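You operate a simulated robot arm through the tools that you are given. There is no shell and no other tool.

The job below is to be done with a simulated robot arm. You get a single attempt, and the scene is never put back.

## Task
Swap the orange module in the checker for the green one and press check once.
Fine: stand the orange one on the bench; the carriage ends pushed home. Set down upright: what you pick out. Where these are worked on the way, their far stop is far enough and under half their travel is too little: teal carriage.

Only the result counts: the job must be done as asked and must still hold three seconds after the hand-in. Knocking over, shifting, dropping, spilling or breaking anything else fails it.

## Robot
A 6-joint arm with a two-finger parallel gripper, fixed in place. Base frame: the origin is on the floor under the middle of its stand, x ahead of it, y to its left, z up; the work surface is at about z = 0.8. Readings come in m, degrees, newtons and seconds.
With the tool pointing down near the work surface it reaches from about 0.24 to 0.66 m from the base axis. Its first joint turns from -166.0 to 166.0 degrees. Payload 1.57 kg.
Tool frame: the origin (TCP) lies between the finger pads and is the grasp point; the fingertips stand 0.03 m ahead of it; z points along the fingers, y is the line along which they close. Largest opening 0.11 m; finger width 0.024, thickness 0.012; the body of the gripper, 0.048 by 0.112 m, starts 0.078 m behind the TCP.
Orientation is that of the tool frame in the base frame, as [roll, pitch, yaw] about the fixed x, y, z axes, in that order (R = Rz(yaw) Ry(pitch) Rx(roll)). With the fingers straight down and closing along the base's y, the tool's x points along the base's -x, its y along +y and its z along -z.

## Interface
- The arm moves only by the tool apply_moves. Its argument "moves" is text: rows parted by semicolons, each of 7 numbers parted by spaces: the shift along the tool's x, y, z in units of 40 mm (1.0 is 40 mm), then the turn, a rotation vector about the tool's x, y, z in units of 4 degrees (1.0 is 4 degrees), then the gripper command, from -1 (fully open) to 1 (shut), values between in proportion. In form: x y z rx ry rz jaw; .... A call has 1 to 20 rows; each row shifts and turns the commanded pose from where the row before left it, along the tool's axes as they then stand. A call with a number of a shift or a turn outside -1 to 1 is refused whole. A row lasts 0.2 s, in which the tool goes at most 0.05 m and 8.6 degrees; a call with a longer step from one row to the next is refused whole, and so is a gripper value outside its range. Where a pose cannot be reached the arm comes as near as it can. A force on the tool above 60 N (or 10 N above the force at the start of the call, whichever is more), or a blocked arm, ends the call early, and 0.2 s more pass. The fingers move at their own pace (about 0.108 m/s each) and stop on an object; they squeeze with about 27 N. The grip force told is the motor's: it shows also when the fingers shut on nothing. Time passes only in rows, and 0.2 s behind the last, so rows that do not move let the fingers close. It gives the time, the measured TCP pose, the force on the tool (base axes), the opening and the grip force at its end, in the units of the frame above (readings bear some noise), with the torque about the TCP (base axes, N m) and any sound that the robot's microphone picked up.
- Cameras (640 x 400 px; columns grow to the right, rows downward): "scene" is fixed at [0.4002, -0.6473, 1.3905]; the picture's right is [0.99, -0.12, 0.00], its down [-0.09, -0.73, -0.68] and it looks along [0.08, 0.67, -0.73] (base axes); focal length 266 px, centre (320, 200). "wrist" rides on the gripper at [0.07, 0.016, -0.141] in the tool frame; the picture's right is [-0.23, 0.97, 0.00], its down [-0.85, -0.20, -0.48] and it looks along [-0.47, -0.11, 0.88] (tool axes); focal length 222 px, centre (320, 200). There is no depth. A picture from a camera that has moved, and an enlarged one, comes with that camera's place and axes in the base frame and with its lens.
- grab_frame(camera): a new picture of that camera. No time passes.
- lift_body(by): moves the trunk up (or, below 0, down) by that many m; the arm rides with it, the base frame stays. It gives what a move gives, with no picture.
- enlarge(camera, box): a new picture of the part [left, top, right, bottom] of that camera's present view, enlarged. No time passes.
- job_done(): hands the job in; it is judged then, once.

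Places have to be worked out from the pictures, the camera data and where the tool is seen. Open the gripper and draw the arm clear of the work before you hand the job in, unless the task says otherwise.

The tools are called after "Emit:" by a JSON object that holds its "fn" and its "kwargs". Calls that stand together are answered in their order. apply_moves: Moves the arm, as the interface text tells. Its arguments: {"type":"object","properties":{"moves":{"type":"string"}},"required":["moves"]} The other tools are called the same way: lift_body (by) moves the trunk up or down; grab_frame (camera) takes a picture; enlarge (camera, box) takes an enlarged picture of a part of a camera's view; job_done () hands the job in.

At the start:

```text
clock: 0.0
position: [0.4805, -0.1597, 1.1289]
tcp_rot: [-180.0, 0.0, -180.0]
force: [0.9, 0.4, 0.3]
ft_torque: [-0.04, -0.02, -0.02]
opening: 0.11
gripper_force: 0.0
trunk travel left (down, up): [-0.25, 0.34]
```

scene: 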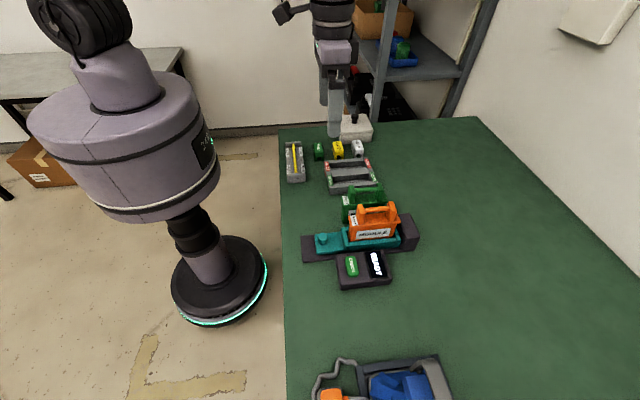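
wrist: 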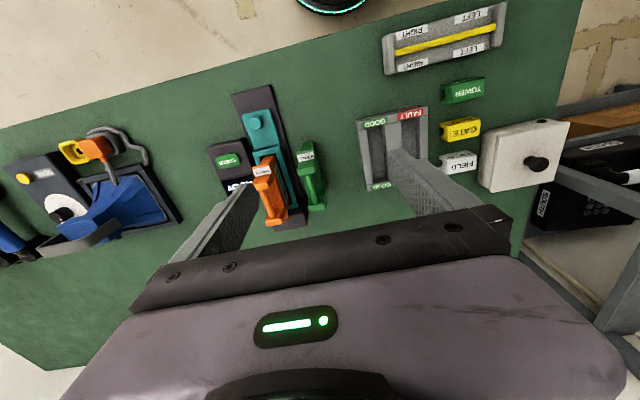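

I start by looking closely at the checker, carriage and modules in both views; nothing has been moved yet.

Emit:
{"fn": "enlarge", "kwargs": {"camera": "scene", "box": [280, 170, 440, 300]}}

Emit:
{"fn": "enlarge", "kwargs": {"camera": "wrist", "box": [190, 70, 350, 240]}}

Emit:
{"fn": "enlarge", "kwargs": {"camera": "scene", "box": [270, 120, 390, 200]}}

```text
3.08 times, centred on (360, 235) of scene
camera zoom: at [0.4002, -0.6473, 1.3905], right [0.99, -0.12, 0.0], down [-0.09, -0.73, -0.68], along [0.08, 0.67, -0.73], focal length 818 px, centre (197, 92)
```

zoom: 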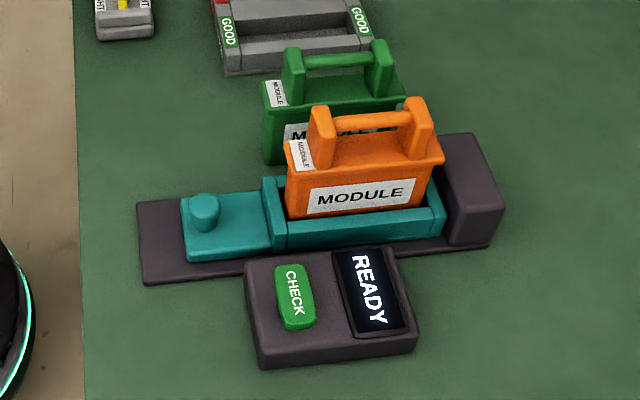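

```text
2.35 times, centred on (270, 155) of wrist
camera zoom: at [0.41, -0.1439, 1.2705], right [0.23, 0.97, 0.0], down [0.85, -0.2, 0.48], along [0.47, -0.11, -0.88], focal length 523 px, centre (438, 306)
```

zoom: 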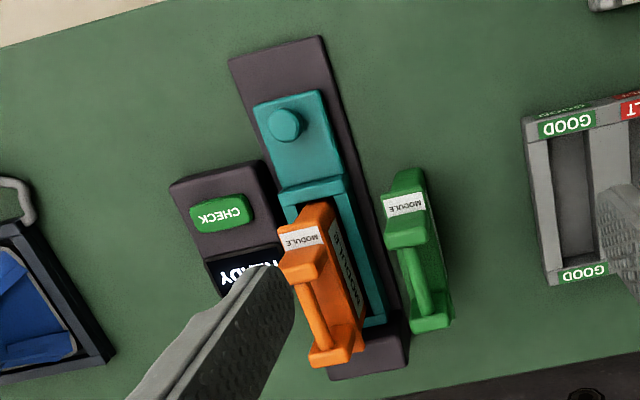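

```text
5.00 times, centred on (330, 160) of scene
camera zoom: at [0.4002, -0.6473, 1.3905], right [0.99, -0.12, 0.0], down [-0.09, -0.73, -0.68], along [0.08, 0.67, -0.73], focal length 1330 px, centre (270, 400)
```

zoom: 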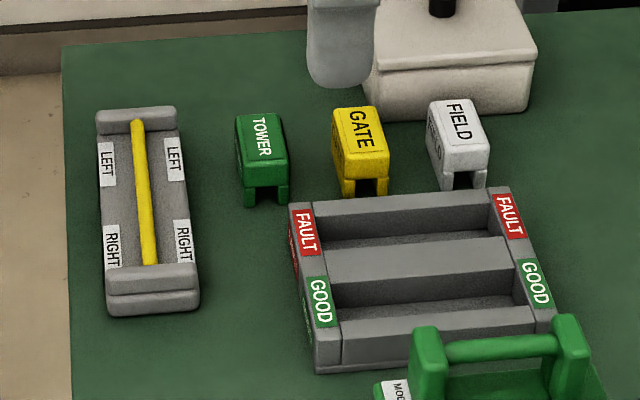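

The carriage (knob near x=0.452, y=-0.274, top about z=0.846) is pushed home with the orange module in it. The orange handle bar is near (0.574, -0.274, 0.938), the green one near (0.574, -0.198, 0.925). I move above the knob at z≈1.0 to look closer.

Emit:
{"fn": "apply_moves", "kwargs": {"moves": "0.178 -0.715 0.806 0 0 0 -1; 0.178 -0.715 0.806 0 0 0 -1; 0.178 -0.715 0.806 0 0 0 -1; 0.178 -0.715 0.806 0 0 0 -1; 0 0 0 0 0 0 0"}}

Emit:
{"fn": "grab_frame", "kwargs": {"camera": "wrist"}}

Emit:
{"fn": "grab_frame", "kwargs": {"camera": "scene"}}

```text
clock: 1.2
position: [0.4507, -0.272, 0.9983]
tcp_rot: [-180.0, 0.0, 180.0]
force: [0.0, 0.5, -0.4]
ft_torque: [0.03, -0.02, -0.01]
opening: 0.0549
gripper_force: 0.0
trunk travel left (down, up): [-0.25, 0.34]
```

```text
taken
camera wrist: at [0.381, -0.2574, 1.1399], right [0.23, 0.97, 0.0], down [0.85, -0.2, 0.48], along [0.47, -0.11, -0.88], focal length 222 px, centre (320, 200)
```

wrist: 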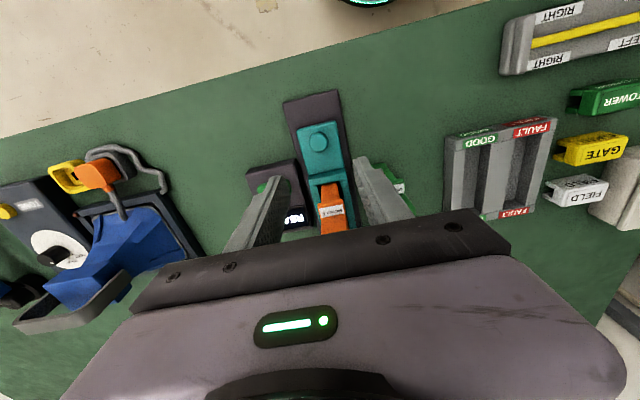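

```text
taken
```

scene: 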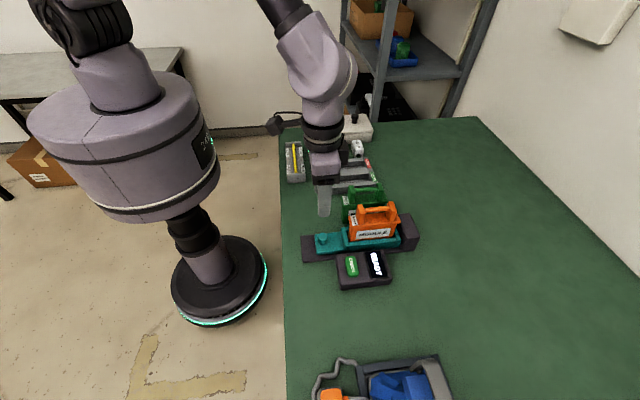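

The knob and carriage are now visible between the fingers; I enlarge to fix the knob's place more exactly.

Emit:
{"fn": "enlarge", "kwargs": {"camera": "wrist", "box": [230, 80, 410, 240]}}

Emit:
{"fn": "enlarge", "kwargs": {"camera": "scene", "box": [290, 180, 430, 300]}}

```text
2.50 times, centred on (320, 160) of wrist
camera zoom: at [0.381, -0.2574, 1.1399], right [0.23, 0.97, 0.0], down [0.85, -0.2, 0.48], along [0.47, -0.11, -0.88], focal length 555 px, centre (320, 300)
```

zoom: 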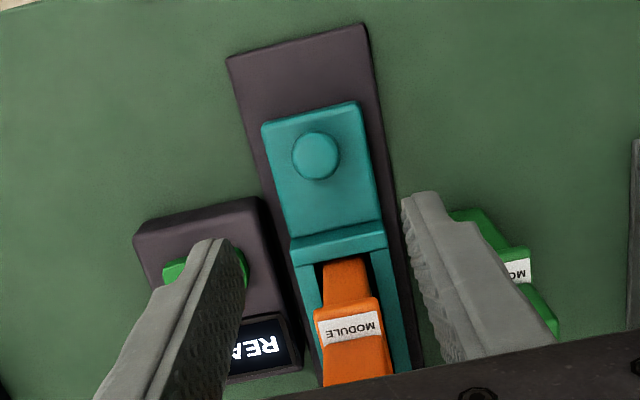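

```text
3.33 times, centred on (360, 240) of scene
camera zoom: at [0.4002, -0.6473, 1.3905], right [0.99, -0.12, 0.0], down [-0.09, -0.73, -0.68], along [0.08, 0.67, -0.73], focal length 886 px, centre (187, 67)
```

zoom: 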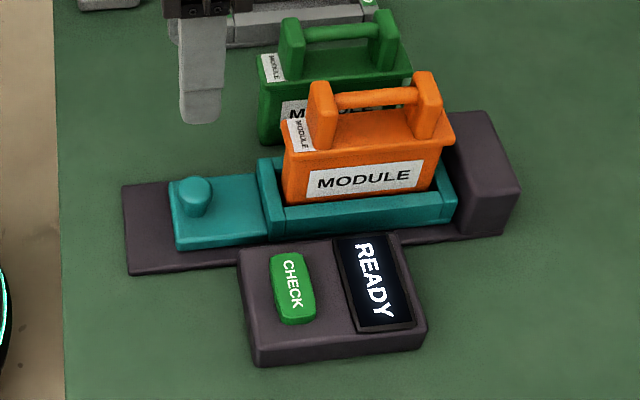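

The knob centre is at about (0.451, -0.276), directly below the TCP apart from a few mm in y. With the jaws half open I go down so that the tips sit just above the carriage plate, around the knob.

Emit:
{"fn": "apply_moves", "kwargs": {"moves": "0 -0.11 0.8 0 0 0 0; 0 0 0.8 0 0 0 0; 0 0 0.8 0 0 0 0; 0 0 0.5 0 0 0 0; 0 0 0.35 0 0 0 0; 0 0 0 0 0 0 0"}}

Emit:
{"fn": "enlarge", "kwargs": {"camera": "scene", "box": [290, 180, 430, 300]}}

Emit:
{"fn": "grab_frame", "kwargs": {"camera": "wrist"}}

```text
clock: 2.6
position: [0.4515, -0.2772, 0.8703]
tcp_rot: [-180.0, 0.0, 179.9]
force: [-0.5, 0.1, -0.7]
ft_torque: [-0.03, 0.0, 0.0]
opening: 0.0549
gripper_force: 0.0
trunk travel left (down, up): [-0.25, 0.34]
```

```text
3.33 times, centred on (360, 240) of scene
camera zoom: at [0.4002, -0.6473, 1.3905], right [0.99, -0.12, 0.0], down [-0.09, -0.73, -0.68], along [0.08, 0.67, -0.73], focal length 886 px, centre (187, 67)
```

zoom: 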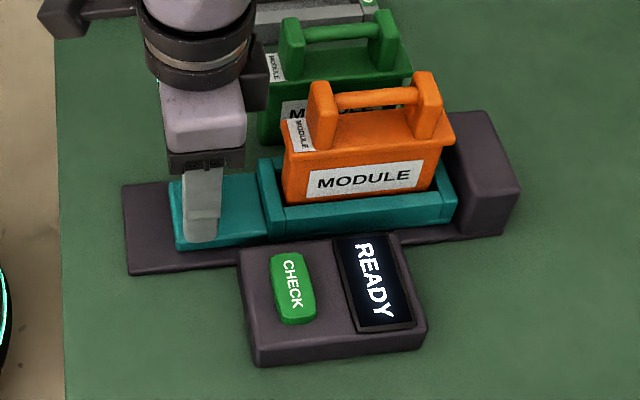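

```text
taken
camera wrist: at [0.382, -0.262, 1.0112], right [0.23, 0.97, 0.0], down [0.85, -0.2, 0.48], along [0.47, -0.11, -0.88], focal length 222 px, centre (320, 200)
```

wrist: 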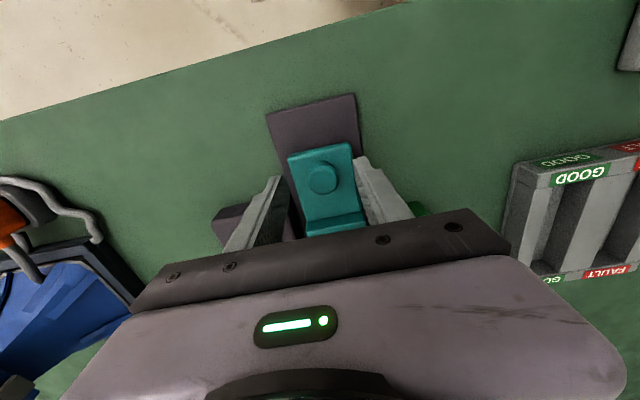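

The fingers straddle the knob and the knob is centred. I lower another 5 mm and close.

Emit:
{"fn": "apply_moves", "kwargs": {"moves": "0.03 0 0.125 0 0 0 0; 0 0 0 0 0 0 1; 0 0 0 0 0 0 1; 0 0 0 0 0 0 1"}}

```text
clock: 3.6
position: [0.4496, -0.276, 0.8642]
tcp_rot: [179.8, 0.0, 180.0]
force: [0.1, 22.4, -4.0]
ft_torque: [0.55, -0.16, 0.1]
opening: 0.0257
gripper_force: 36.8
trunk travel left (down, up): [-0.25, 0.34]
```

The knob is gripped (opening 25.7 mm), with a sideways force of 22 N pushing the tool toward +y. I ease the command 1.2 mm toward +y to relieve it.

Emit:
{"fn": "apply_moves", "kwargs": {"moves": "0 0.03 0 0 0 0 1; 0 0 0 0 0 0 1"}}

```text
clock: 4.2
position: [0.4498, -0.2748, 0.8649]
tcp_rot: [179.9, -0.1, 179.9]
force: [-3.4, 17.7, -8.4]
ft_torque: [0.33, 0.67, 0.0]
opening: 0.0257
gripper_force: 36.8
trunk travel left (down, up): [-0.25, 0.34]
```

The side force fell only to 18 N; another 1.5 mm toward +y.

Emit:
{"fn": "apply_moves", "kwargs": {"moves": "0 0.04 0 0 0 0 1; 0 0 0 0 0 0 1"}}

```text
clock: 4.8
position: [0.451, -0.2753, 0.8639]
tcp_rot: [179.9, 0.0, 179.9]
force: [-6.5, 8.0, -14.0]
ft_torque: [0.12, 0.49, 0.02]
opening: 0.0258
gripper_force: 37.5
trunk travel left (down, up): [-0.25, 0.34]
```

Side force is small now. I pull the carriage toward the robot (tool +x) in small steps and watch the force.

Emit:
{"fn": "apply_moves", "kwargs": {"moves": "0.15 0.02 0 0 0 0 1; 0.15 0 0 0 0 0 1; 0.15 0 0 0 0 0 1; 0.15 0 0 0 0 0 1; 0.15 0 0 0 0 0 1"}}

Emit:
{"fn": "enlarge", "kwargs": {"camera": "scene", "box": [290, 180, 430, 300]}}

```text
clock: 6.0
position: [0.4197, -0.2755, 0.8657]
tcp_rot: [179.9, 0.0, 180.0]
force: [-0.6, -5.8, -20.3]
ft_torque: [-0.04, -0.7, 0.01]
opening: 0.0258
gripper_force: 37.1
trunk travel left (down, up): [-0.25, 0.34]
```

```text
3.33 times, centred on (360, 240) of scene
camera zoom: at [0.4002, -0.6473, 1.3905], right [0.99, -0.12, 0.0], down [-0.09, -0.73, -0.68], along [0.08, 0.67, -0.73], focal length 886 px, centre (187, 67)
```

zoom: 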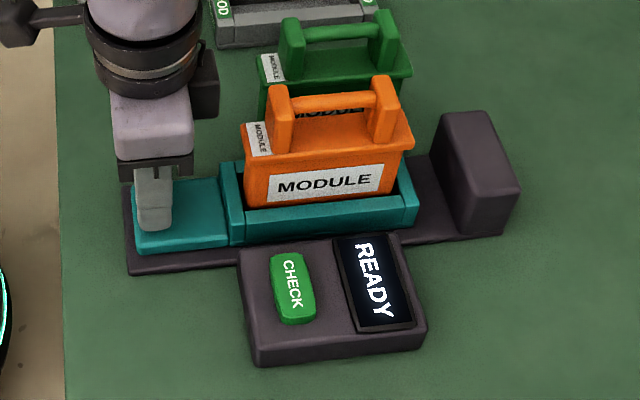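

The carriage slid about 31 mm with almost no resistance. I keep pulling, easing down slightly to relieve the vertical force, until it meets its stop.

Emit:
{"fn": "apply_moves", "kwargs": {"moves": "0.15 -0.01 0.02 0 0 0 1; 0.15 0 0.01 0 0 0 1; 0.15 0 0 0 0 0 1; 0.15 0 0 0 0 0 1"}}

Emit:
{"fn": "enlarge", "kwargs": {"camera": "scene", "box": [270, 180, 430, 300]}}

```text
clock: 7.0
position: [0.4001, -0.2758, 0.8649]
tcp_rot: [-179.6, 0.3, -179.9]
force: [26.5, 2.0, 15.5]
ft_torque: [0.09, -0.54, -0.01]
opening: 0.0256
gripper_force: 37.4
trunk travel left (down, up): [-0.25, 0.34]
```

```text
3.33 times, centred on (350, 240) of scene
camera zoom: at [0.4002, -0.6473, 1.3905], right [0.99, -0.12, 0.0], down [-0.09, -0.73, -0.68], along [0.08, 0.67, -0.73], focal length 886 px, centre (220, 67)
```

zoom: 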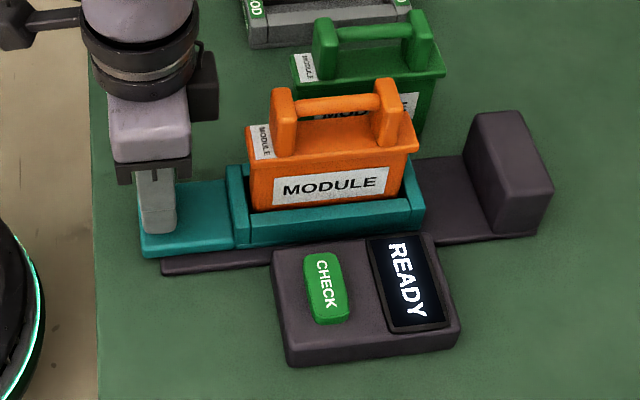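

A force of 26 N against the pull and a 4 mm lag suggest the far stop was reached at about x=0.400. I confirm with one more small pull, then ease back before releasing.

Emit:
{"fn": "apply_moves", "kwargs": {"moves": "0.06 0 0 0 0 0 1; 0 0 0 0 0 0 1"}}

```text
clock: 7.6
position: [0.3972, -0.2743, 0.8635]
tcp_rot: [-179.9, 0.0, -179.8]
force: [30.3, -3.8, 6.9]
ft_torque: [-0.08, -0.66, 0.02]
opening: 0.026
gripper_force: 37.1
trunk travel left (down, up): [-0.25, 0.34]
```

The tool moved nearly 3 mm while the force barely rose, so it may be sliding on the knob or the carriage may still be creeping. I look again.

Emit:
{"fn": "enlarge", "kwargs": {"camera": "scene", "box": [270, 180, 430, 300]}}

Emit:
{"fn": "enlarge", "kwargs": {"camera": "wrist", "box": [230, 80, 410, 240]}}

```text
3.33 times, centred on (350, 240) of scene
camera zoom: at [0.4002, -0.6473, 1.3905], right [0.99, -0.12, 0.0], down [-0.09, -0.73, -0.68], along [0.08, 0.67, -0.73], focal length 886 px, centre (220, 67)
```

zoom: 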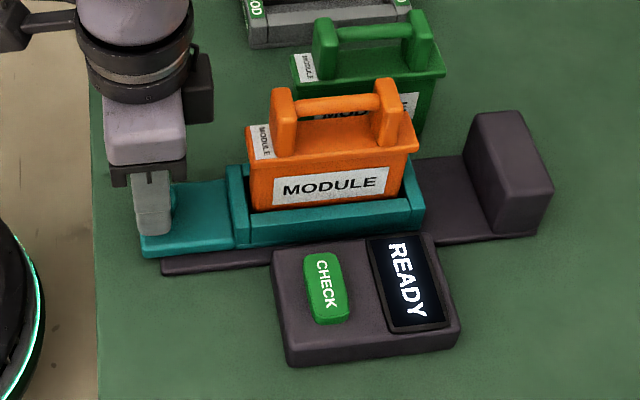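

```text
2.50 times, centred on (320, 160) of wrist
camera zoom: at [0.3263, -0.2598, 1.0047], right [0.23, 0.97, 0.0], down [0.86, -0.2, 0.48], along [0.47, -0.11, -0.88], focal length 555 px, centre (320, 300)
```

zoom: 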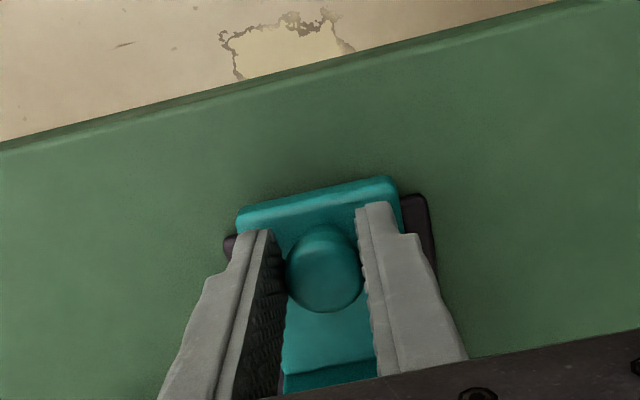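

The carriage stayed put while the fingers slid on the knob, so it is at its far stop (about 50 mm of travel). I ease the command back, open to about 55 mm, and lift straight up.

Emit:
{"fn": "apply_moves", "kwargs": {"moves": "-0.06 0 0 0 0 0 1; 0 0 0 0 0 0 0; 0 0 0 0 0 0 0; 0 0 -0.5 0 0 0 0; 0 0 -0.9 0 0 0 0; 0 0 -1 0 0 0 0; 0 0 -1 0 0 0 0; 0 0 -1 0 0 0 0; 0 0 0 0 0 0 0"}}

Emit:
{"fn": "grab_frame", "kwargs": {"camera": "wrist"}}

Emit:
{"fn": "enlarge", "kwargs": {"camera": "scene", "box": [270, 180, 430, 300]}}

```text
clock: 9.6
position: [0.3971, -0.275, 1.0395]
tcp_rot: [180.0, 0.0, 180.0]
force: [-0.2, 0.3, -0.4]
ft_torque: [0.0, 0.01, 0.0]
opening: 0.0551
gripper_force: 0.1
trunk travel left (down, up): [-0.25, 0.34]
```

```text
taken
camera wrist: at [0.3269, -0.2599, 1.1815], right [0.23, 0.97, 0.0], down [0.85, -0.2, 0.48], along [0.47, -0.11, -0.88], focal length 222 px, centre (320, 200)
```

wrist: 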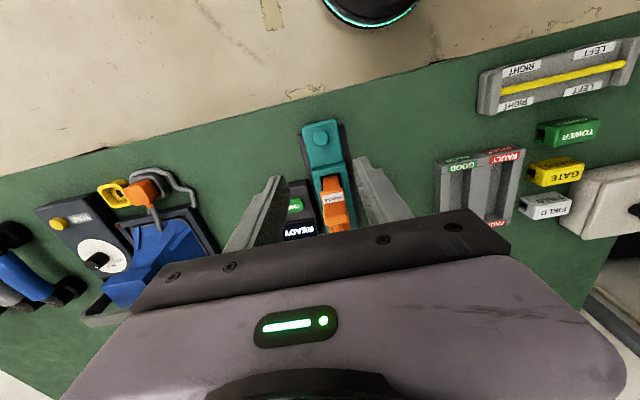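

```text
3.33 times, centred on (350, 240) of scene
camera zoom: at [0.4002, -0.6473, 1.3905], right [0.99, -0.12, 0.0], down [-0.09, -0.73, -0.68], along [0.08, 0.67, -0.73], focal length 886 px, centre (220, 67)
```

zoom: 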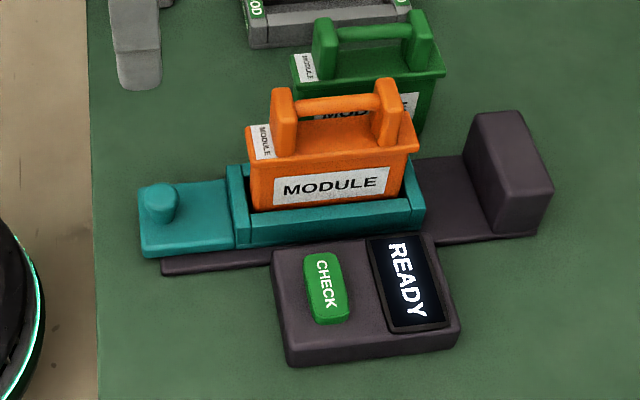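

The carriage is out and free of the hand. I move over the orange handle at z≈1.04 and check alignment there.

Emit:
{"fn": "apply_moves", "kwargs": {"moves": "-0.794 0 0 0 0 0 0; -0.794 0 0 0 0 0 0; -0.794 0 0 0 0 0 0; -0.794 0 0 0 0 0 0; 0 0 0 0 0 0 0"}}

Emit:
{"fn": "enlarge", "kwargs": {"camera": "wrist", "box": [230, 80, 410, 240]}}

Emit:
{"fn": "enlarge", "kwargs": {"camera": "scene", "box": [270, 150, 430, 270]}}

```text
clock: 10.8
position: [0.5256, -0.2752, 1.04]
tcp_rot: [-179.9, 0.0, -180.0]
force: [-0.7, -0.3, 0.4]
ft_torque: [0.01, -0.01, 0.03]
opening: 0.0548
gripper_force: 0.0
trunk travel left (down, up): [-0.25, 0.34]
```

```text
2.50 times, centred on (320, 160) of wrist
camera zoom: at [0.455, -0.2598, 1.181], right [0.23, 0.97, 0.0], down [0.85, -0.2, 0.48], along [0.47, -0.11, -0.88], focal length 555 px, centre (320, 300)
```

zoom: 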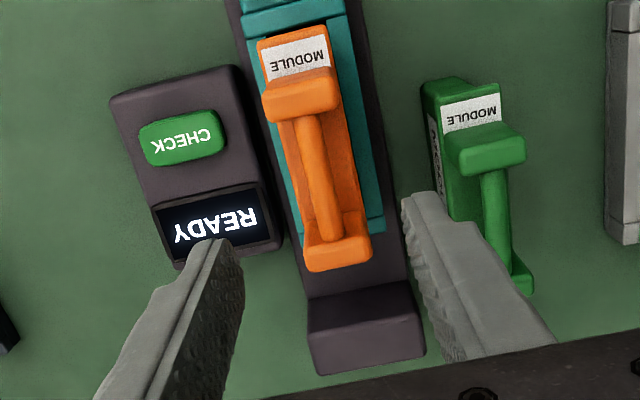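

```text
3.33 times, centred on (350, 210) of scene
camera zoom: at [0.4002, -0.6473, 1.3905], right [0.99, -0.12, 0.0], down [-0.09, -0.73, -0.68], along [0.08, 0.67, -0.73], focal length 886 px, centre (220, 167)
```

zoom: 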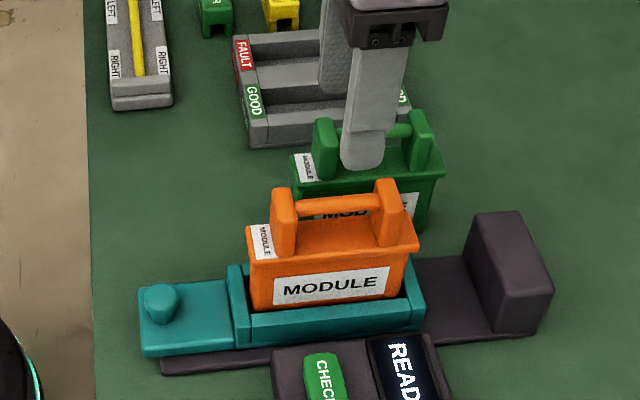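

The orange bar runs along x, centred near (0.523, -0.2765), z≈0.94, between posts at x≈0.50 and 0.548. I descend straight down to TCP z≈0.944 around the bar.

Emit:
{"fn": "apply_moves", "kwargs": {"moves": "0.05 -0.03 0.8 0 0 0 0; 0 0 0.8 0 0 0 0; 0 0 0.5 0 0 0 0; 0 0 0.3 0 0 0 0; 0 0 0 0 0 0 0"}}

Emit:
{"fn": "enlarge", "kwargs": {"camera": "scene", "box": [270, 150, 430, 270]}}

Emit:
{"fn": "enlarge", "kwargs": {"camera": "wrist", "box": [230, 80, 410, 240]}}

```text
clock: 12.0
position: [0.5226, -0.2765, 0.9438]
tcp_rot: [-180.0, 0.0, 180.0]
force: [-0.4, -0.2, 1.1]
ft_torque: [-0.05, 0.01, 0.01]
opening: 0.0547
gripper_force: 0.1
trunk travel left (down, up): [-0.25, 0.34]
```

```text
3.33 times, centred on (350, 210) of scene
camera zoom: at [0.4002, -0.6473, 1.3905], right [0.99, -0.12, 0.0], down [-0.09, -0.73, -0.68], along [0.08, 0.67, -0.73], focal length 886 px, centre (220, 167)
```

zoom: 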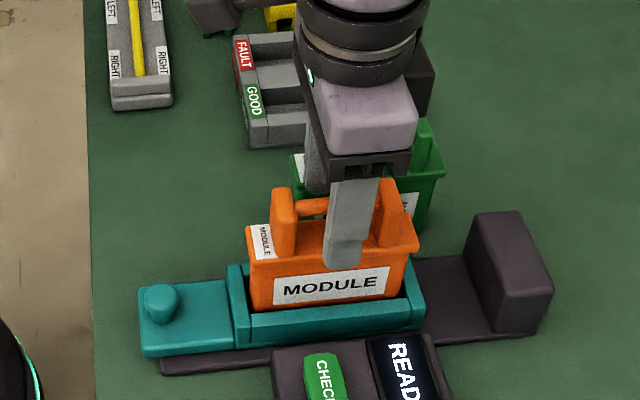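

```text
2.50 times, centred on (320, 160) of wrist
camera zoom: at [0.4528, -0.2607, 1.085], right [0.23, 0.97, 0.0], down [0.85, -0.2, 0.48], along [0.47, -0.11, -0.88], focal length 555 px, centre (320, 300)
```

zoom: 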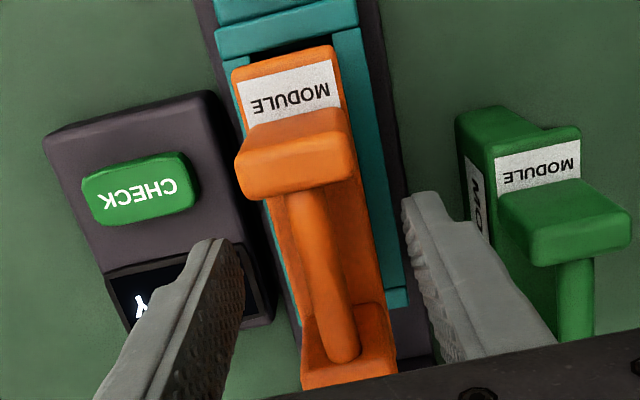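

The fingers straddle the bar with tips about 8 mm above the module body. I close and check the grip.

Emit:
{"fn": "apply_moves", "kwargs": {"moves": "0 0 0 0 0 0 1; 0 0 0 0 0 0 1; 0 0 0 0 0 0 1"}}

```text
clock: 12.8
position: [0.5231, -0.2746, 0.9448]
tcp_rot: [179.9, 0.0, 179.9]
force: [-0.5, 0.3, -0.5]
ft_torque: [0.0, -0.04, 0.07]
opening: 0.0117
gripper_force: 26.8
trunk travel left (down, up): [-0.25, 0.34]
```

The bar is held (11.7 mm). I lift slowly by 20 mm at first, to see whether the module comes free of the cradle.

Emit:
{"fn": "apply_moves", "kwargs": {"moves": "0 0 -0.1 0 0 0 1; 0 0 -0.2 0 0 0 1; 0 0 -0.2 0 0 0 1; 0 0 0 0 0 0 1"}}

Emit:
{"fn": "enlarge", "kwargs": {"camera": "scene", "box": [270, 150, 430, 270]}}

```text
clock: 13.8
position: [0.5219, -0.2769, 0.9654]
tcp_rot: [-180.0, 0.0, -179.9]
force: [0.4, 0.3, -2.4]
ft_torque: [-0.01, 0.02, 0.02]
opening: 0.0115
gripper_force: 26.9
trunk travel left (down, up): [-0.25, 0.34]
```

```text
3.33 times, centred on (350, 210) of scene
camera zoom: at [0.4002, -0.6473, 1.3905], right [0.99, -0.12, 0.0], down [-0.09, -0.73, -0.68], along [0.08, 0.67, -0.73], focal length 886 px, centre (220, 167)
```

zoom: 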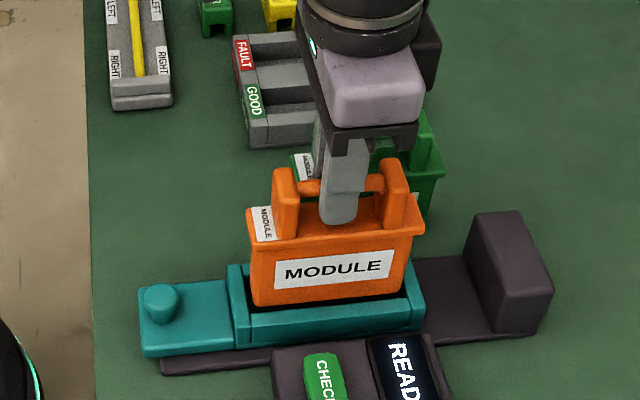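

The module is free (weight about 2.5 N). I lift it to TCP z≈1.12 so that it clears the green module, then carry it to the empty mat near (0.44, -0.14).

Emit:
{"fn": "apply_moves", "kwargs": {"moves": "0 0 -0.5 0 0 0 1; 0 0 -0.9 0 0 0 1; 0 0 -0.9 0 0 0 1; 0 0 -0.9 0 0 0 1; 0 0 -0.7 0 0 0 1; 0.3 0.5 0 0 0 0 1; 0.5 0.8 0 0 0 0 1; 0.5 0.8 0 0 0 0 1; 0.5 0.8 0 0 0 0 1; 0.25 0.52 0 0 0 0 1; 0 0 0 0 0 0 1"}}

Emit:
{"fn": "grab_frame", "kwargs": {"camera": "scene"}}

Emit:
{"fn": "grab_frame", "kwargs": {"camera": "wrist"}}

```text
clock: 16.2
position: [0.4388, -0.1387, 1.1211]
tcp_rot: [180.0, 0.0, -180.0]
force: [0.5, 0.2, -3.6]
ft_torque: [-0.01, 0.03, -0.03]
opening: 0.0113
gripper_force: 26.9
trunk travel left (down, up): [-0.25, 0.34]
```

```text
taken
```

scene: 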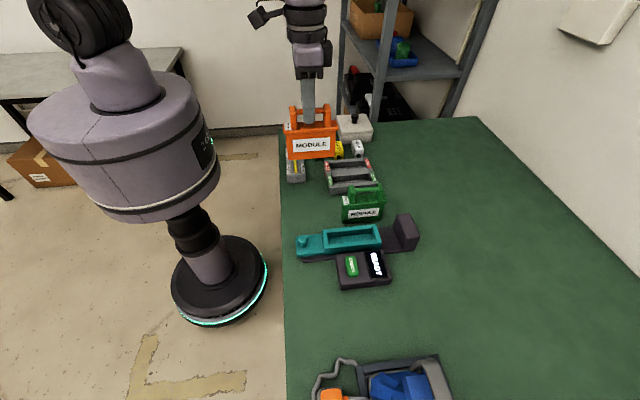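

```text
taken
camera wrist: at [0.3692, -0.1242, 1.2613], right [0.23, 0.97, 0.0], down [0.85, -0.2, 0.48], along [0.47, -0.11, -0.88], focal length 222 px, centre (320, 200)
```

wrist: 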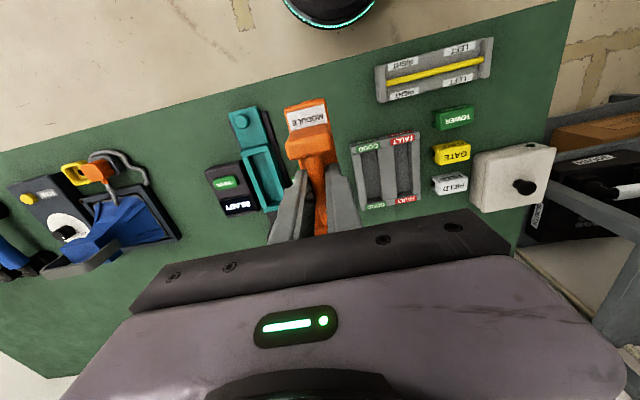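

The orange module hangs clear over the empty mat and the cradle is empty. I zoom on the cradle and the green module for later, then lower the orange one.

Emit:
{"fn": "enlarge", "kwargs": {"camera": "scene", "box": [280, 170, 430, 290]}}

Emit:
{"fn": "enlarge", "kwargs": {"camera": "wrist", "box": [190, 80, 370, 240]}}

Emit:
{"fn": "apply_moves", "kwargs": {"moves": "0 0 0.9 0 0 0 1; 0 0 0.9 0 0 0 1; 0 0 0.9 0 0 0 1; 0 0 0.9 0 0 0 1; 0 0 0.4 0 0 0 1; 0 0 0 0 0 0 1"}}

Emit:
{"fn": "enlarge", "kwargs": {"camera": "scene", "box": [270, 150, 430, 270]}}

```text
3.33 times, centred on (355, 230) of scene
camera zoom: at [0.4002, -0.6473, 1.3905], right [0.99, -0.12, 0.0], down [-0.09, -0.73, -0.68], along [0.08, 0.67, -0.73], focal length 886 px, centre (203, 100)
```

zoom: 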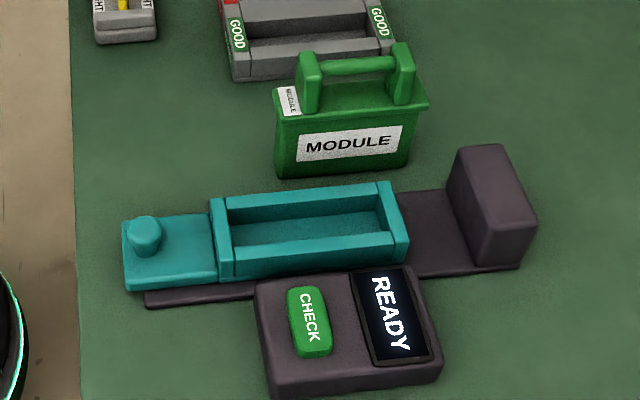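

```text
2.50 times, centred on (280, 160) of wrist
camera zoom: at [0.3692, -0.1242, 1.2613], right [0.23, 0.97, 0.0], down [0.85, -0.2, 0.48], along [0.47, -0.11, -0.88], focal length 555 px, centre (420, 300)
```

zoom: 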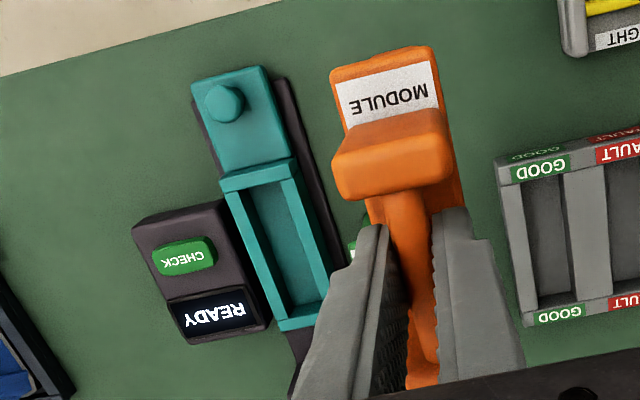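

```text
clock: 17.6
position: [0.4403, -0.1397, 0.9594]
tcp_rot: [179.9, 0.0, -180.0]
force: [-0.1, 0.4, -3.6]
ft_torque: [0.03, 0.04, 0.0]
opening: 0.0113
gripper_force: 27.1
trunk travel left (down, up): [-0.25, 0.34]
```

```text
3.33 times, centred on (350, 210) of scene
camera zoom: at [0.4002, -0.6473, 1.3905], right [0.99, -0.12, 0.0], down [-0.09, -0.73, -0.68], along [0.08, 0.67, -0.73], focal length 886 px, centre (220, 167)
```

zoom: 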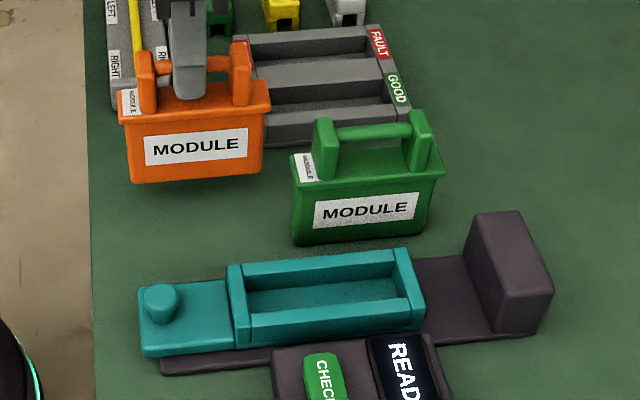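

Orange is above clear mat with its bottom probably about 25 mm up. I lower in smaller steps toward the expected contact at TCP z≈0.925–0.93.

Emit:
{"fn": "apply_moves", "kwargs": {"moves": "0 0 0.3 0 0 0 1; 0 0 0.2 0 0 0 1; 0 0 0.1 0 0 0 1; 0 0 0 0 0 0 1"}}

Emit:
{"fn": "enlarge", "kwargs": {"camera": "scene", "box": [280, 150, 400, 240]}}

```text
clock: 18.6
position: [0.4406, -0.1382, 0.9346]
tcp_rot: [179.9, 0.0, 179.9]
force: [0.0, -0.2, -2.5]
ft_torque: [-0.02, 0.0, -0.03]
opening: 0.0115
gripper_force: 27.1
trunk travel left (down, up): [-0.25, 0.34]
```

```text
4.44 times, centred on (340, 195) of scene
camera zoom: at [0.4002, -0.6473, 1.3905], right [0.99, -0.12, 0.0], down [-0.09, -0.73, -0.68], along [0.08, 0.67, -0.73], focal length 1182 px, centre (231, 222)
```

zoom: 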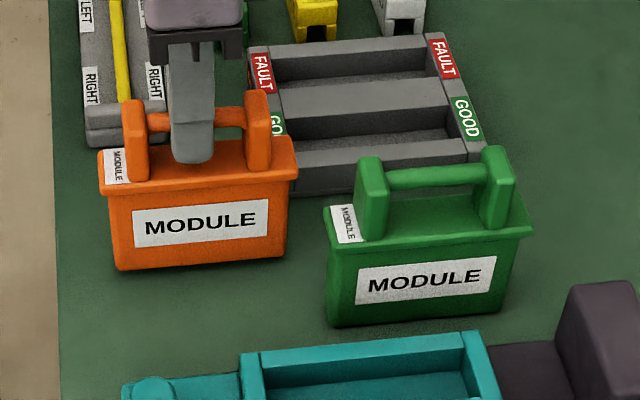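

It is nearly on the mat; I go on in 2 mm steps and watch for the vertical force to change sign.

Emit:
{"fn": "apply_moves", "kwargs": {"moves": "0 0 0.05 0 0 0 1; 0 0 0.05 0 0 0 1; 0 0 0 0 0 0 1"}}

```text
clock: 19.4
position: [0.4407, -0.1395, 0.9317]
tcp_rot: [180.0, 0.0, -179.9]
force: [0.3, -0.2, -3.0]
ft_torque: [0.01, 0.03, -0.01]
opening: 0.0114
gripper_force: 26.9
trunk travel left (down, up): [-0.25, 0.34]
```

Still hanging free at z=0.932; I continue 2 mm at a time.

Emit:
{"fn": "apply_moves", "kwargs": {"moves": "0 0 0.05 0 0 0 1; 0 0 0 0 0 0 1"}}

Emit:
{"fn": "apply_moves", "kwargs": {"moves": "0 0 0.05 0 0 0 1; 0 0 0 0 0 0 1"}}

```text
clock: 20.0
position: [0.4406, -0.1385, 0.9304]
tcp_rot: [-179.9, -0.1, 180.0]
force: [-0.2, -0.9, -3.1]
ft_torque: [0.03, 0.02, 0.0]
opening: 0.0116
gripper_force: 27.0
trunk travel left (down, up): [-0.25, 0.34]
```

```text
clock: 20.6
position: [0.4409, -0.1393, 0.9281]
tcp_rot: [180.0, 0.0, 179.9]
force: [-0.7, -0.7, -2.4]
ft_torque: [0.0, -0.01, -0.01]
opening: 0.0113
gripper_force: 26.6
trunk travel left (down, up): [-0.25, 0.34]
```

No contact yet at z≈0.928; two further small steps.

Emit:
{"fn": "apply_moves", "kwargs": {"moves": "0 0 0.04 0 0 0 1; 0 0 0 0 0 0 1"}}

Emit:
{"fn": "enlarge", "kwargs": {"camera": "scene", "box": [280, 160, 350, 220]}}

```text
clock: 21.2
position: [0.4382, -0.1392, 0.9272]
tcp_rot: [-180.0, 0.2, 179.9]
force: [2.9, 0.6, 18.9]
ft_torque: [-0.01, 0.43, -0.03]
opening: 0.0116
gripper_force: 26.7
trunk travel left (down, up): [-0.25, 0.34]
```

```text
6.67 times, centred on (315, 190) of scene
camera zoom: at [0.4002, -0.6473, 1.3905], right [0.99, -0.12, 0.0], down [-0.09, -0.73, -0.68], along [0.08, 0.67, -0.73], focal length 1773 px, centre (353, 267)
```

zoom: 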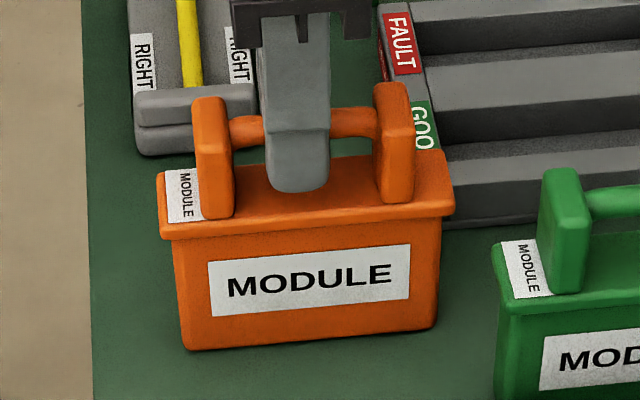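

Contact: +19 N at z≈0.927, module standing on the mat. I back off 0.8 mm, open, and lift away.

Emit:
{"fn": "apply_moves", "kwargs": {"moves": "0 0 -0.02 0 0 0 1; 0 0 0 0 0 0 0.5; 0 0 0 0 0 0 0; 0 0 0 0 0 0 0; 0 0 -0.5 0 0 0 0; 0 0 -0.9 0 0 0 0; 0 0 -0.9 0 0 0 0; 0 0 -0.5 0 0 0 0; 0 0 0 0 0 0 0"}}

Emit:
{"fn": "enlarge", "kwargs": {"camera": "scene", "box": [270, 150, 430, 270]}}

Emit:
{"fn": "grab_frame", "kwargs": {"camera": "wrist"}}

```text
clock: 23.2
position: [0.4398, -0.1388, 1.0415]
tcp_rot: [-179.9, 0.0, -180.0]
force: [0.0, -0.1, 0.2]
ft_torque: [-0.01, -0.04, -0.02]
opening: 0.0552
gripper_force: 0.0
trunk travel left (down, up): [-0.25, 0.34]
```

```text
3.33 times, centred on (350, 210) of scene
camera zoom: at [0.4002, -0.6473, 1.3905], right [0.99, -0.12, 0.0], down [-0.09, -0.73, -0.68], along [0.08, 0.67, -0.73], focal length 886 px, centre (220, 167)
```

zoom: 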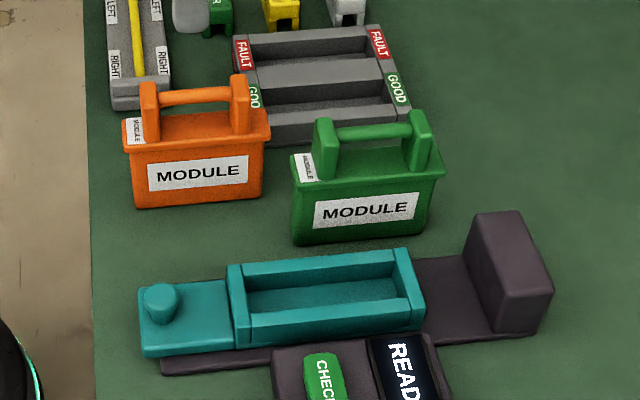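

```text
taken
camera wrist: at [0.3698, -0.1234, 1.1822], right [0.23, 0.97, 0.0], down [0.85, -0.2, 0.48], along [0.47, -0.11, -0.88], focal length 222 px, centre (320, 200)
```

wrist: 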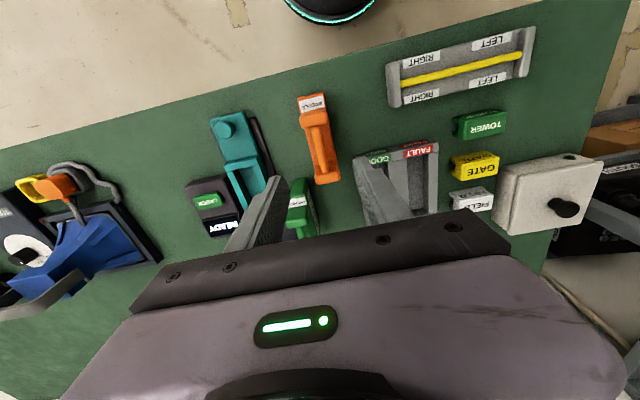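

Orange stands upright on its own. I move above the green handle, estimated at (0.574, -0.198), staying at z≈1.04.

Emit:
{"fn": "apply_moves", "kwargs": {"moves": "-0.84 -0.37 0 0 0 0 0; -0.84 -0.37 0 0 0 0 0; -0.84 -0.37 0 0 0 0 0; -0.83 -0.37 0 0 0 0 0; 0 0 0 0 0 0 0"}}

Emit:
{"fn": "enlarge", "kwargs": {"camera": "wrist", "box": [230, 80, 410, 240]}}

Emit:
{"fn": "grab_frame", "kwargs": {"camera": "scene"}}

```text
clock: 24.4
position: [0.5728, -0.2008, 1.0414]
tcp_rot: [179.9, 0.1, 180.0]
force: [0.2, -0.1, 0.8]
ft_torque: [-0.02, 0.0, -0.01]
opening: 0.0548
gripper_force: 0.1
trunk travel left (down, up): [-0.25, 0.34]
```

```text
2.50 times, centred on (320, 160) of wrist
camera zoom: at [0.5023, -0.1843, 1.1825], right [0.23, 0.97, 0.0], down [0.85, -0.2, 0.48], along [0.47, -0.11, -0.88], focal length 555 px, centre (320, 300)
```

zoom: 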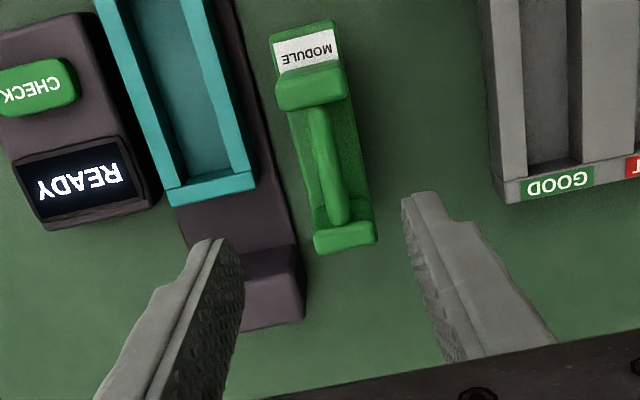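

```text
taken
```

scene: 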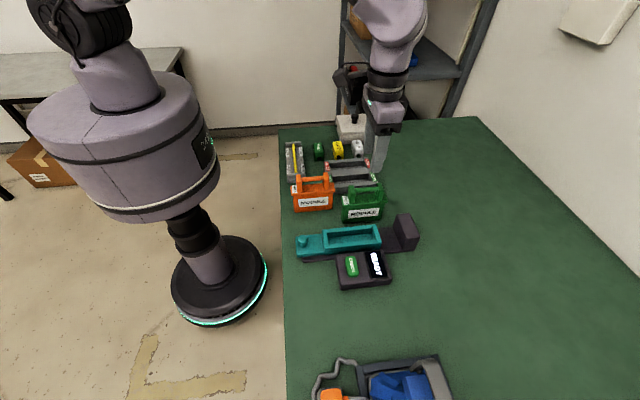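

The green bar is at about (0.571, -0.1965) and lies nearly along x. I shift 3 mm toward +y, go down partway, and look again.

Emit:
{"fn": "apply_moves", "kwargs": {"moves": "0.03 0.08 0.6 0 0 0 0; 0 0 0.6 0 0 0 0; 0 0 0 0 0 0 0"}}

Emit:
{"fn": "enlarge", "kwargs": {"camera": "wrist", "box": [260, 80, 400, 220]}}

```text
clock: 25.2
position: [0.5705, -0.1938, 0.9923]
tcp_rot: [-180.0, 0.0, -180.0]
force: [0.4, -0.7, 0.2]
ft_torque: [-0.01, 0.02, 0.01]
opening: 0.0549
gripper_force: 0.1
trunk travel left (down, up): [-0.25, 0.34]
```

```text
2.86 times, centred on (330, 150) of wrist
camera zoom: at [0.5009, -0.179, 1.1332], right [0.23, 0.97, 0.0], down [0.85, -0.2, 0.48], along [0.47, -0.11, -0.88], focal length 635 px, centre (291, 343)
```

zoom: 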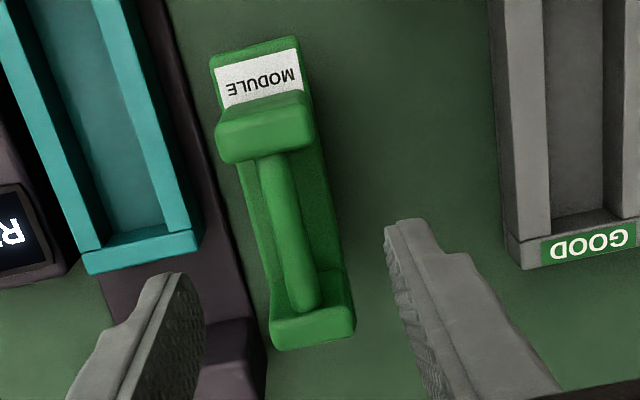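

The bar centre is at (0.570, -0.196), effectively under the TCP. I descend to TCP z≈0.928, the same grip height as used on the orange one.

Emit:
{"fn": "apply_moves", "kwargs": {"moves": "0 -0.02 0.6 0 0 0 0; 0 0 0.6 0 0 0 0; 0 0 0.4 0 0 0 0; 0 0 0 0 0 0 0"}}

Emit:
{"fn": "enlarge", "kwargs": {"camera": "wrist", "box": [240, 80, 400, 220]}}

Emit:
{"fn": "enlarge", "kwargs": {"camera": "scene", "box": [300, 150, 420, 240]}}

```text
clock: 26.2
position: [0.573, -0.1959, 0.9277]
tcp_rot: [180.0, 0.0, 179.9]
force: [-0.3, -0.3, 0.5]
ft_torque: [0.01, 0.04, 0.01]
opening: 0.0551
gripper_force: 0.1
trunk travel left (down, up): [-0.25, 0.34]
```

```text
2.86 times, centred on (320, 150) of wrist
camera zoom: at [0.5017, -0.1811, 1.0689], right [0.23, 0.97, 0.0], down [0.85, -0.2, 0.48], along [0.47, -0.11, -0.88], focal length 635 px, centre (320, 343)
```

zoom: 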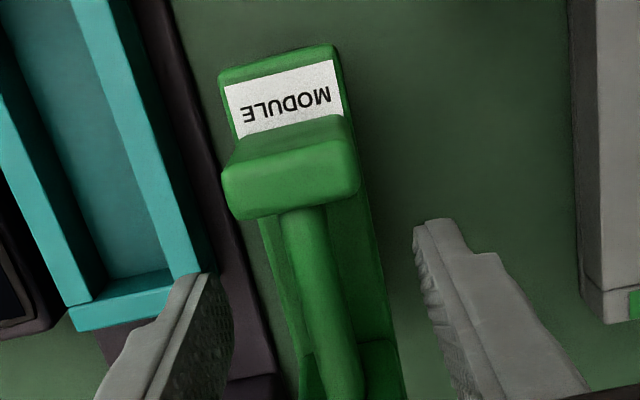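

```text
4.44 times, centred on (360, 195) of scene
camera zoom: at [0.4002, -0.6473, 1.3905], right [0.99, -0.12, 0.0], down [-0.09, -0.73, -0.68], along [0.08, 0.67, -0.73], focal length 1182 px, centre (142, 222)
```

zoom: 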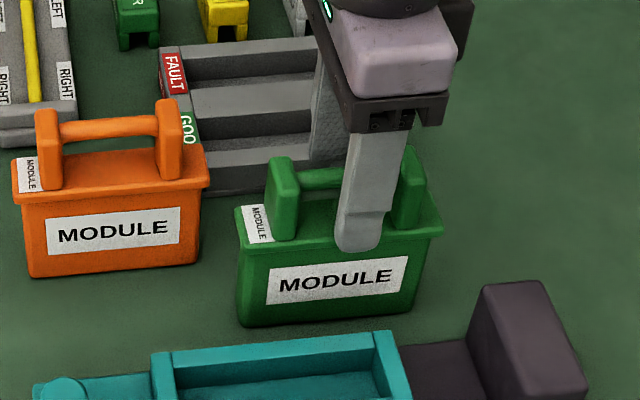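

The fingers straddle the green bar. Comparing with the orange grip, the TCP sits about 3 mm further along +x on this module, so I shift 3 mm toward -x to match, then close.

Emit:
{"fn": "apply_moves", "kwargs": {"moves": "0.075 0 0 0 0 0 0; 0 0 0 0 0 0 1; 0 0 0 0 0 0 1; 0 0 0 0 0 0 1; 0 0 0 0 0 0 1"}}

Emit:
{"fn": "enlarge", "kwargs": {"camera": "wrist", "box": [230, 80, 410, 240]}}

```text
clock: 27.4
position: [0.5681, -0.1955, 0.9276]
tcp_rot: [180.0, 0.0, 180.0]
force: [0.1, 0.5, -0.8]
ft_torque: [0.03, -0.07, 0.03]
opening: 0.0113
gripper_force: 27.1
trunk travel left (down, up): [-0.25, 0.34]
```

```text
2.50 times, centred on (320, 160) of wrist
camera zoom: at [0.4992, -0.1807, 1.0688], right [0.23, 0.97, 0.0], down [0.85, -0.2, 0.48], along [0.47, -0.11, -0.88], focal length 555 px, centre (320, 300)
```

zoom: 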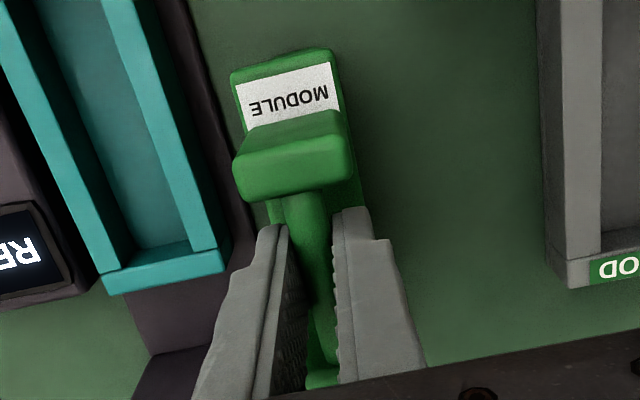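

Green is gripped (11.3 mm) with the same module-to-hand alignment as the orange. I lift 100 mm and carry it over the cradle to command (0.5218, -0.2765).

Emit:
{"fn": "apply_moves", "kwargs": {"moves": "0 0 -0.2 0 0 0 1; 0 0 -0.5 0 0 0 1; 0 0 -0.9 0 0 0 1; 0 0 -0.9 0 0 0 1; 0.295 -0.5 0 0 0 0 1; 0.3 -0.5 0 0 0 0 1; 0.3 -0.5 0 0 0 0 1; 0.3 -0.5 0 0 0 0 1; 0 0 0 0 0 0 1; 0 0 0 0 0 0 1"}}

Emit:
{"fn": "enlarge", "kwargs": {"camera": "scene", "box": [280, 160, 430, 280]}}

Emit:
{"fn": "enlarge", "kwargs": {"camera": "wrist", "box": [230, 80, 410, 240]}}

```text
clock: 29.6
position: [0.5226, -0.2741, 1.0276]
tcp_rot: [-179.9, 0.0, -180.0]
force: [-0.1, -0.5, -3.3]
ft_torque: [0.01, 0.03, -0.01]
opening: 0.0114
gripper_force: 27.2
trunk travel left (down, up): [-0.25, 0.34]
```

```text
3.33 times, centred on (355, 220) of scene
camera zoom: at [0.4002, -0.6473, 1.3905], right [0.99, -0.12, 0.0], down [-0.09, -0.73, -0.68], along [0.08, 0.67, -0.73], focal length 886 px, centre (203, 133)
```

zoom: 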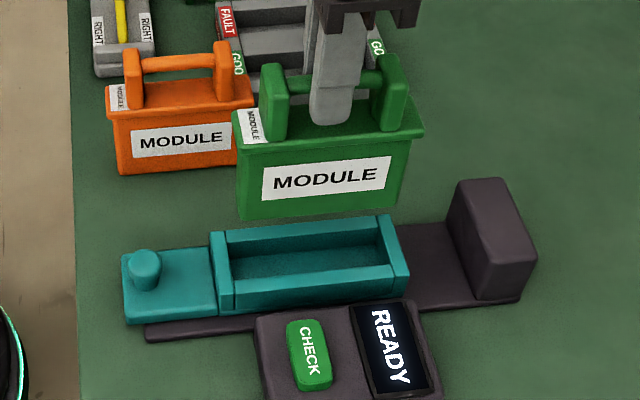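

```text
2.50 times, centred on (320, 160) of wrist
camera zoom: at [0.4524, -0.2598, 1.1685], right [0.23, 0.97, 0.0], down [0.85, -0.2, 0.48], along [0.47, -0.11, -0.88], focal length 555 px, centre (320, 300)
```

zoom: 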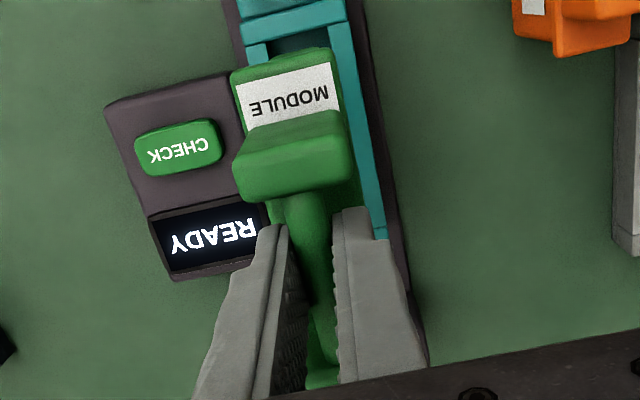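

The green module hangs over the cradle. I lower 40 mm, to just above the cradle walls, and look again.

Emit:
{"fn": "apply_moves", "kwargs": {"moves": "0 0 0.5 0 0 0 1; 0 0 0.5 0 0 0 1; 0 0 0 0 0 0 1"}}

Emit:
{"fn": "enlarge", "kwargs": {"camera": "scene", "box": [310, 190, 410, 270]}}

Emit:
{"fn": "enlarge", "kwargs": {"camera": "wrist", "box": [270, 80, 390, 190]}}

```text
clock: 30.4
position: [0.5214, -0.2754, 0.987]
tcp_rot: [179.9, 0.0, 180.0]
force: [0.5, 0.6, -3.0]
ft_torque: [0.01, 0.03, -0.03]
opening: 0.0113
gripper_force: 26.8
trunk travel left (down, up): [-0.25, 0.34]
```

```text
5.00 times, centred on (360, 230) of scene
camera zoom: at [0.4002, -0.6473, 1.3905], right [0.99, -0.12, 0.0], down [-0.09, -0.73, -0.68], along [0.08, 0.67, -0.73], focal length 1330 px, centre (120, 50)
```

zoom: 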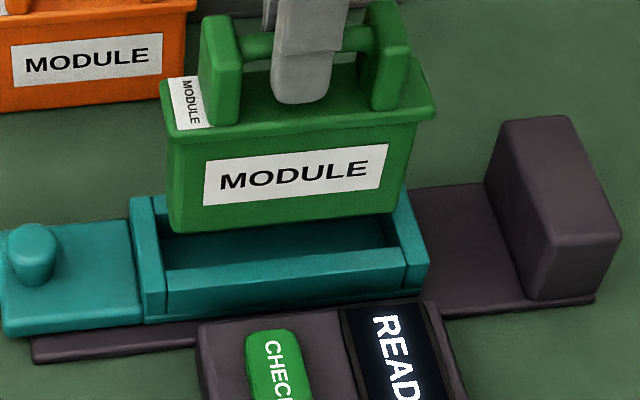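

```text
3.64 times, centred on (330, 135) of wrist
camera zoom: at [0.452, -0.2607, 1.1285], right [0.23, 0.97, 0.0], down [0.85, -0.2, 0.48], along [0.47, -0.11, -0.88], focal length 808 px, centre (284, 436)
```

zoom: 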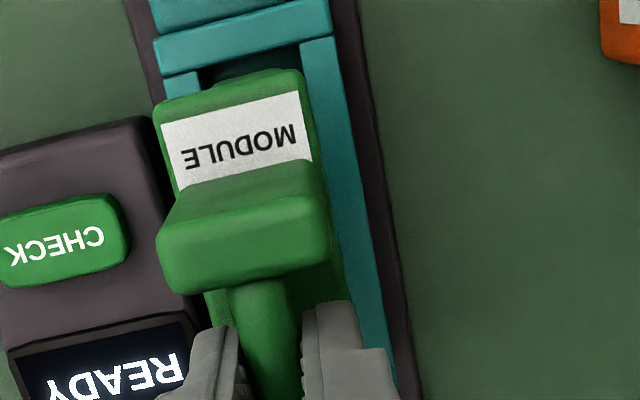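

The module's bottom corners line up between the cradle's end walls with a few mm each side. I lower slowly into the cradle while watching the force.

Emit:
{"fn": "apply_moves", "kwargs": {"moves": "0 0 0.15 0 0 0 1; 0 0 0.15 0 0 0 1; 0 0 0.15 0 0 0 1; 0 0 0.1 0 0 0 1; 0 0 0 0 0 0 1"}}

Emit:
{"fn": "enlarge", "kwargs": {"camera": "scene", "box": [310, 190, 410, 270]}}

```text
clock: 31.6
position: [0.5204, -0.2765, 0.9656]
tcp_rot: [-180.0, 0.0, 179.9]
force: [0.2, -0.5, -3.4]
ft_torque: [-0.01, 0.03, 0.02]
opening: 0.0113
gripper_force: 27.2
trunk travel left (down, up): [-0.25, 0.34]
```

```text
5.00 times, centred on (360, 230) of scene
camera zoom: at [0.4002, -0.6473, 1.3905], right [0.99, -0.12, 0.0], down [-0.09, -0.73, -0.68], along [0.08, 0.67, -0.73], focal length 1330 px, centre (120, 50)
```

zoom: 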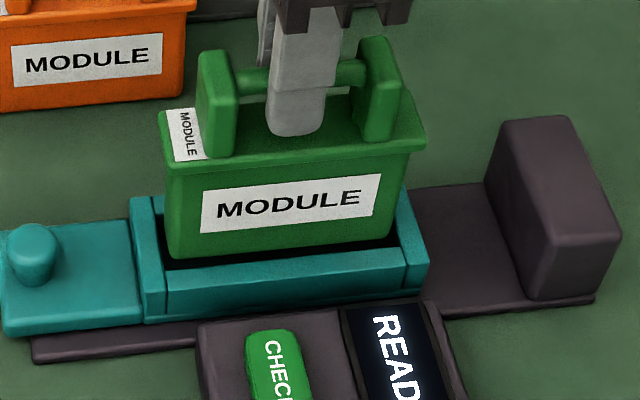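

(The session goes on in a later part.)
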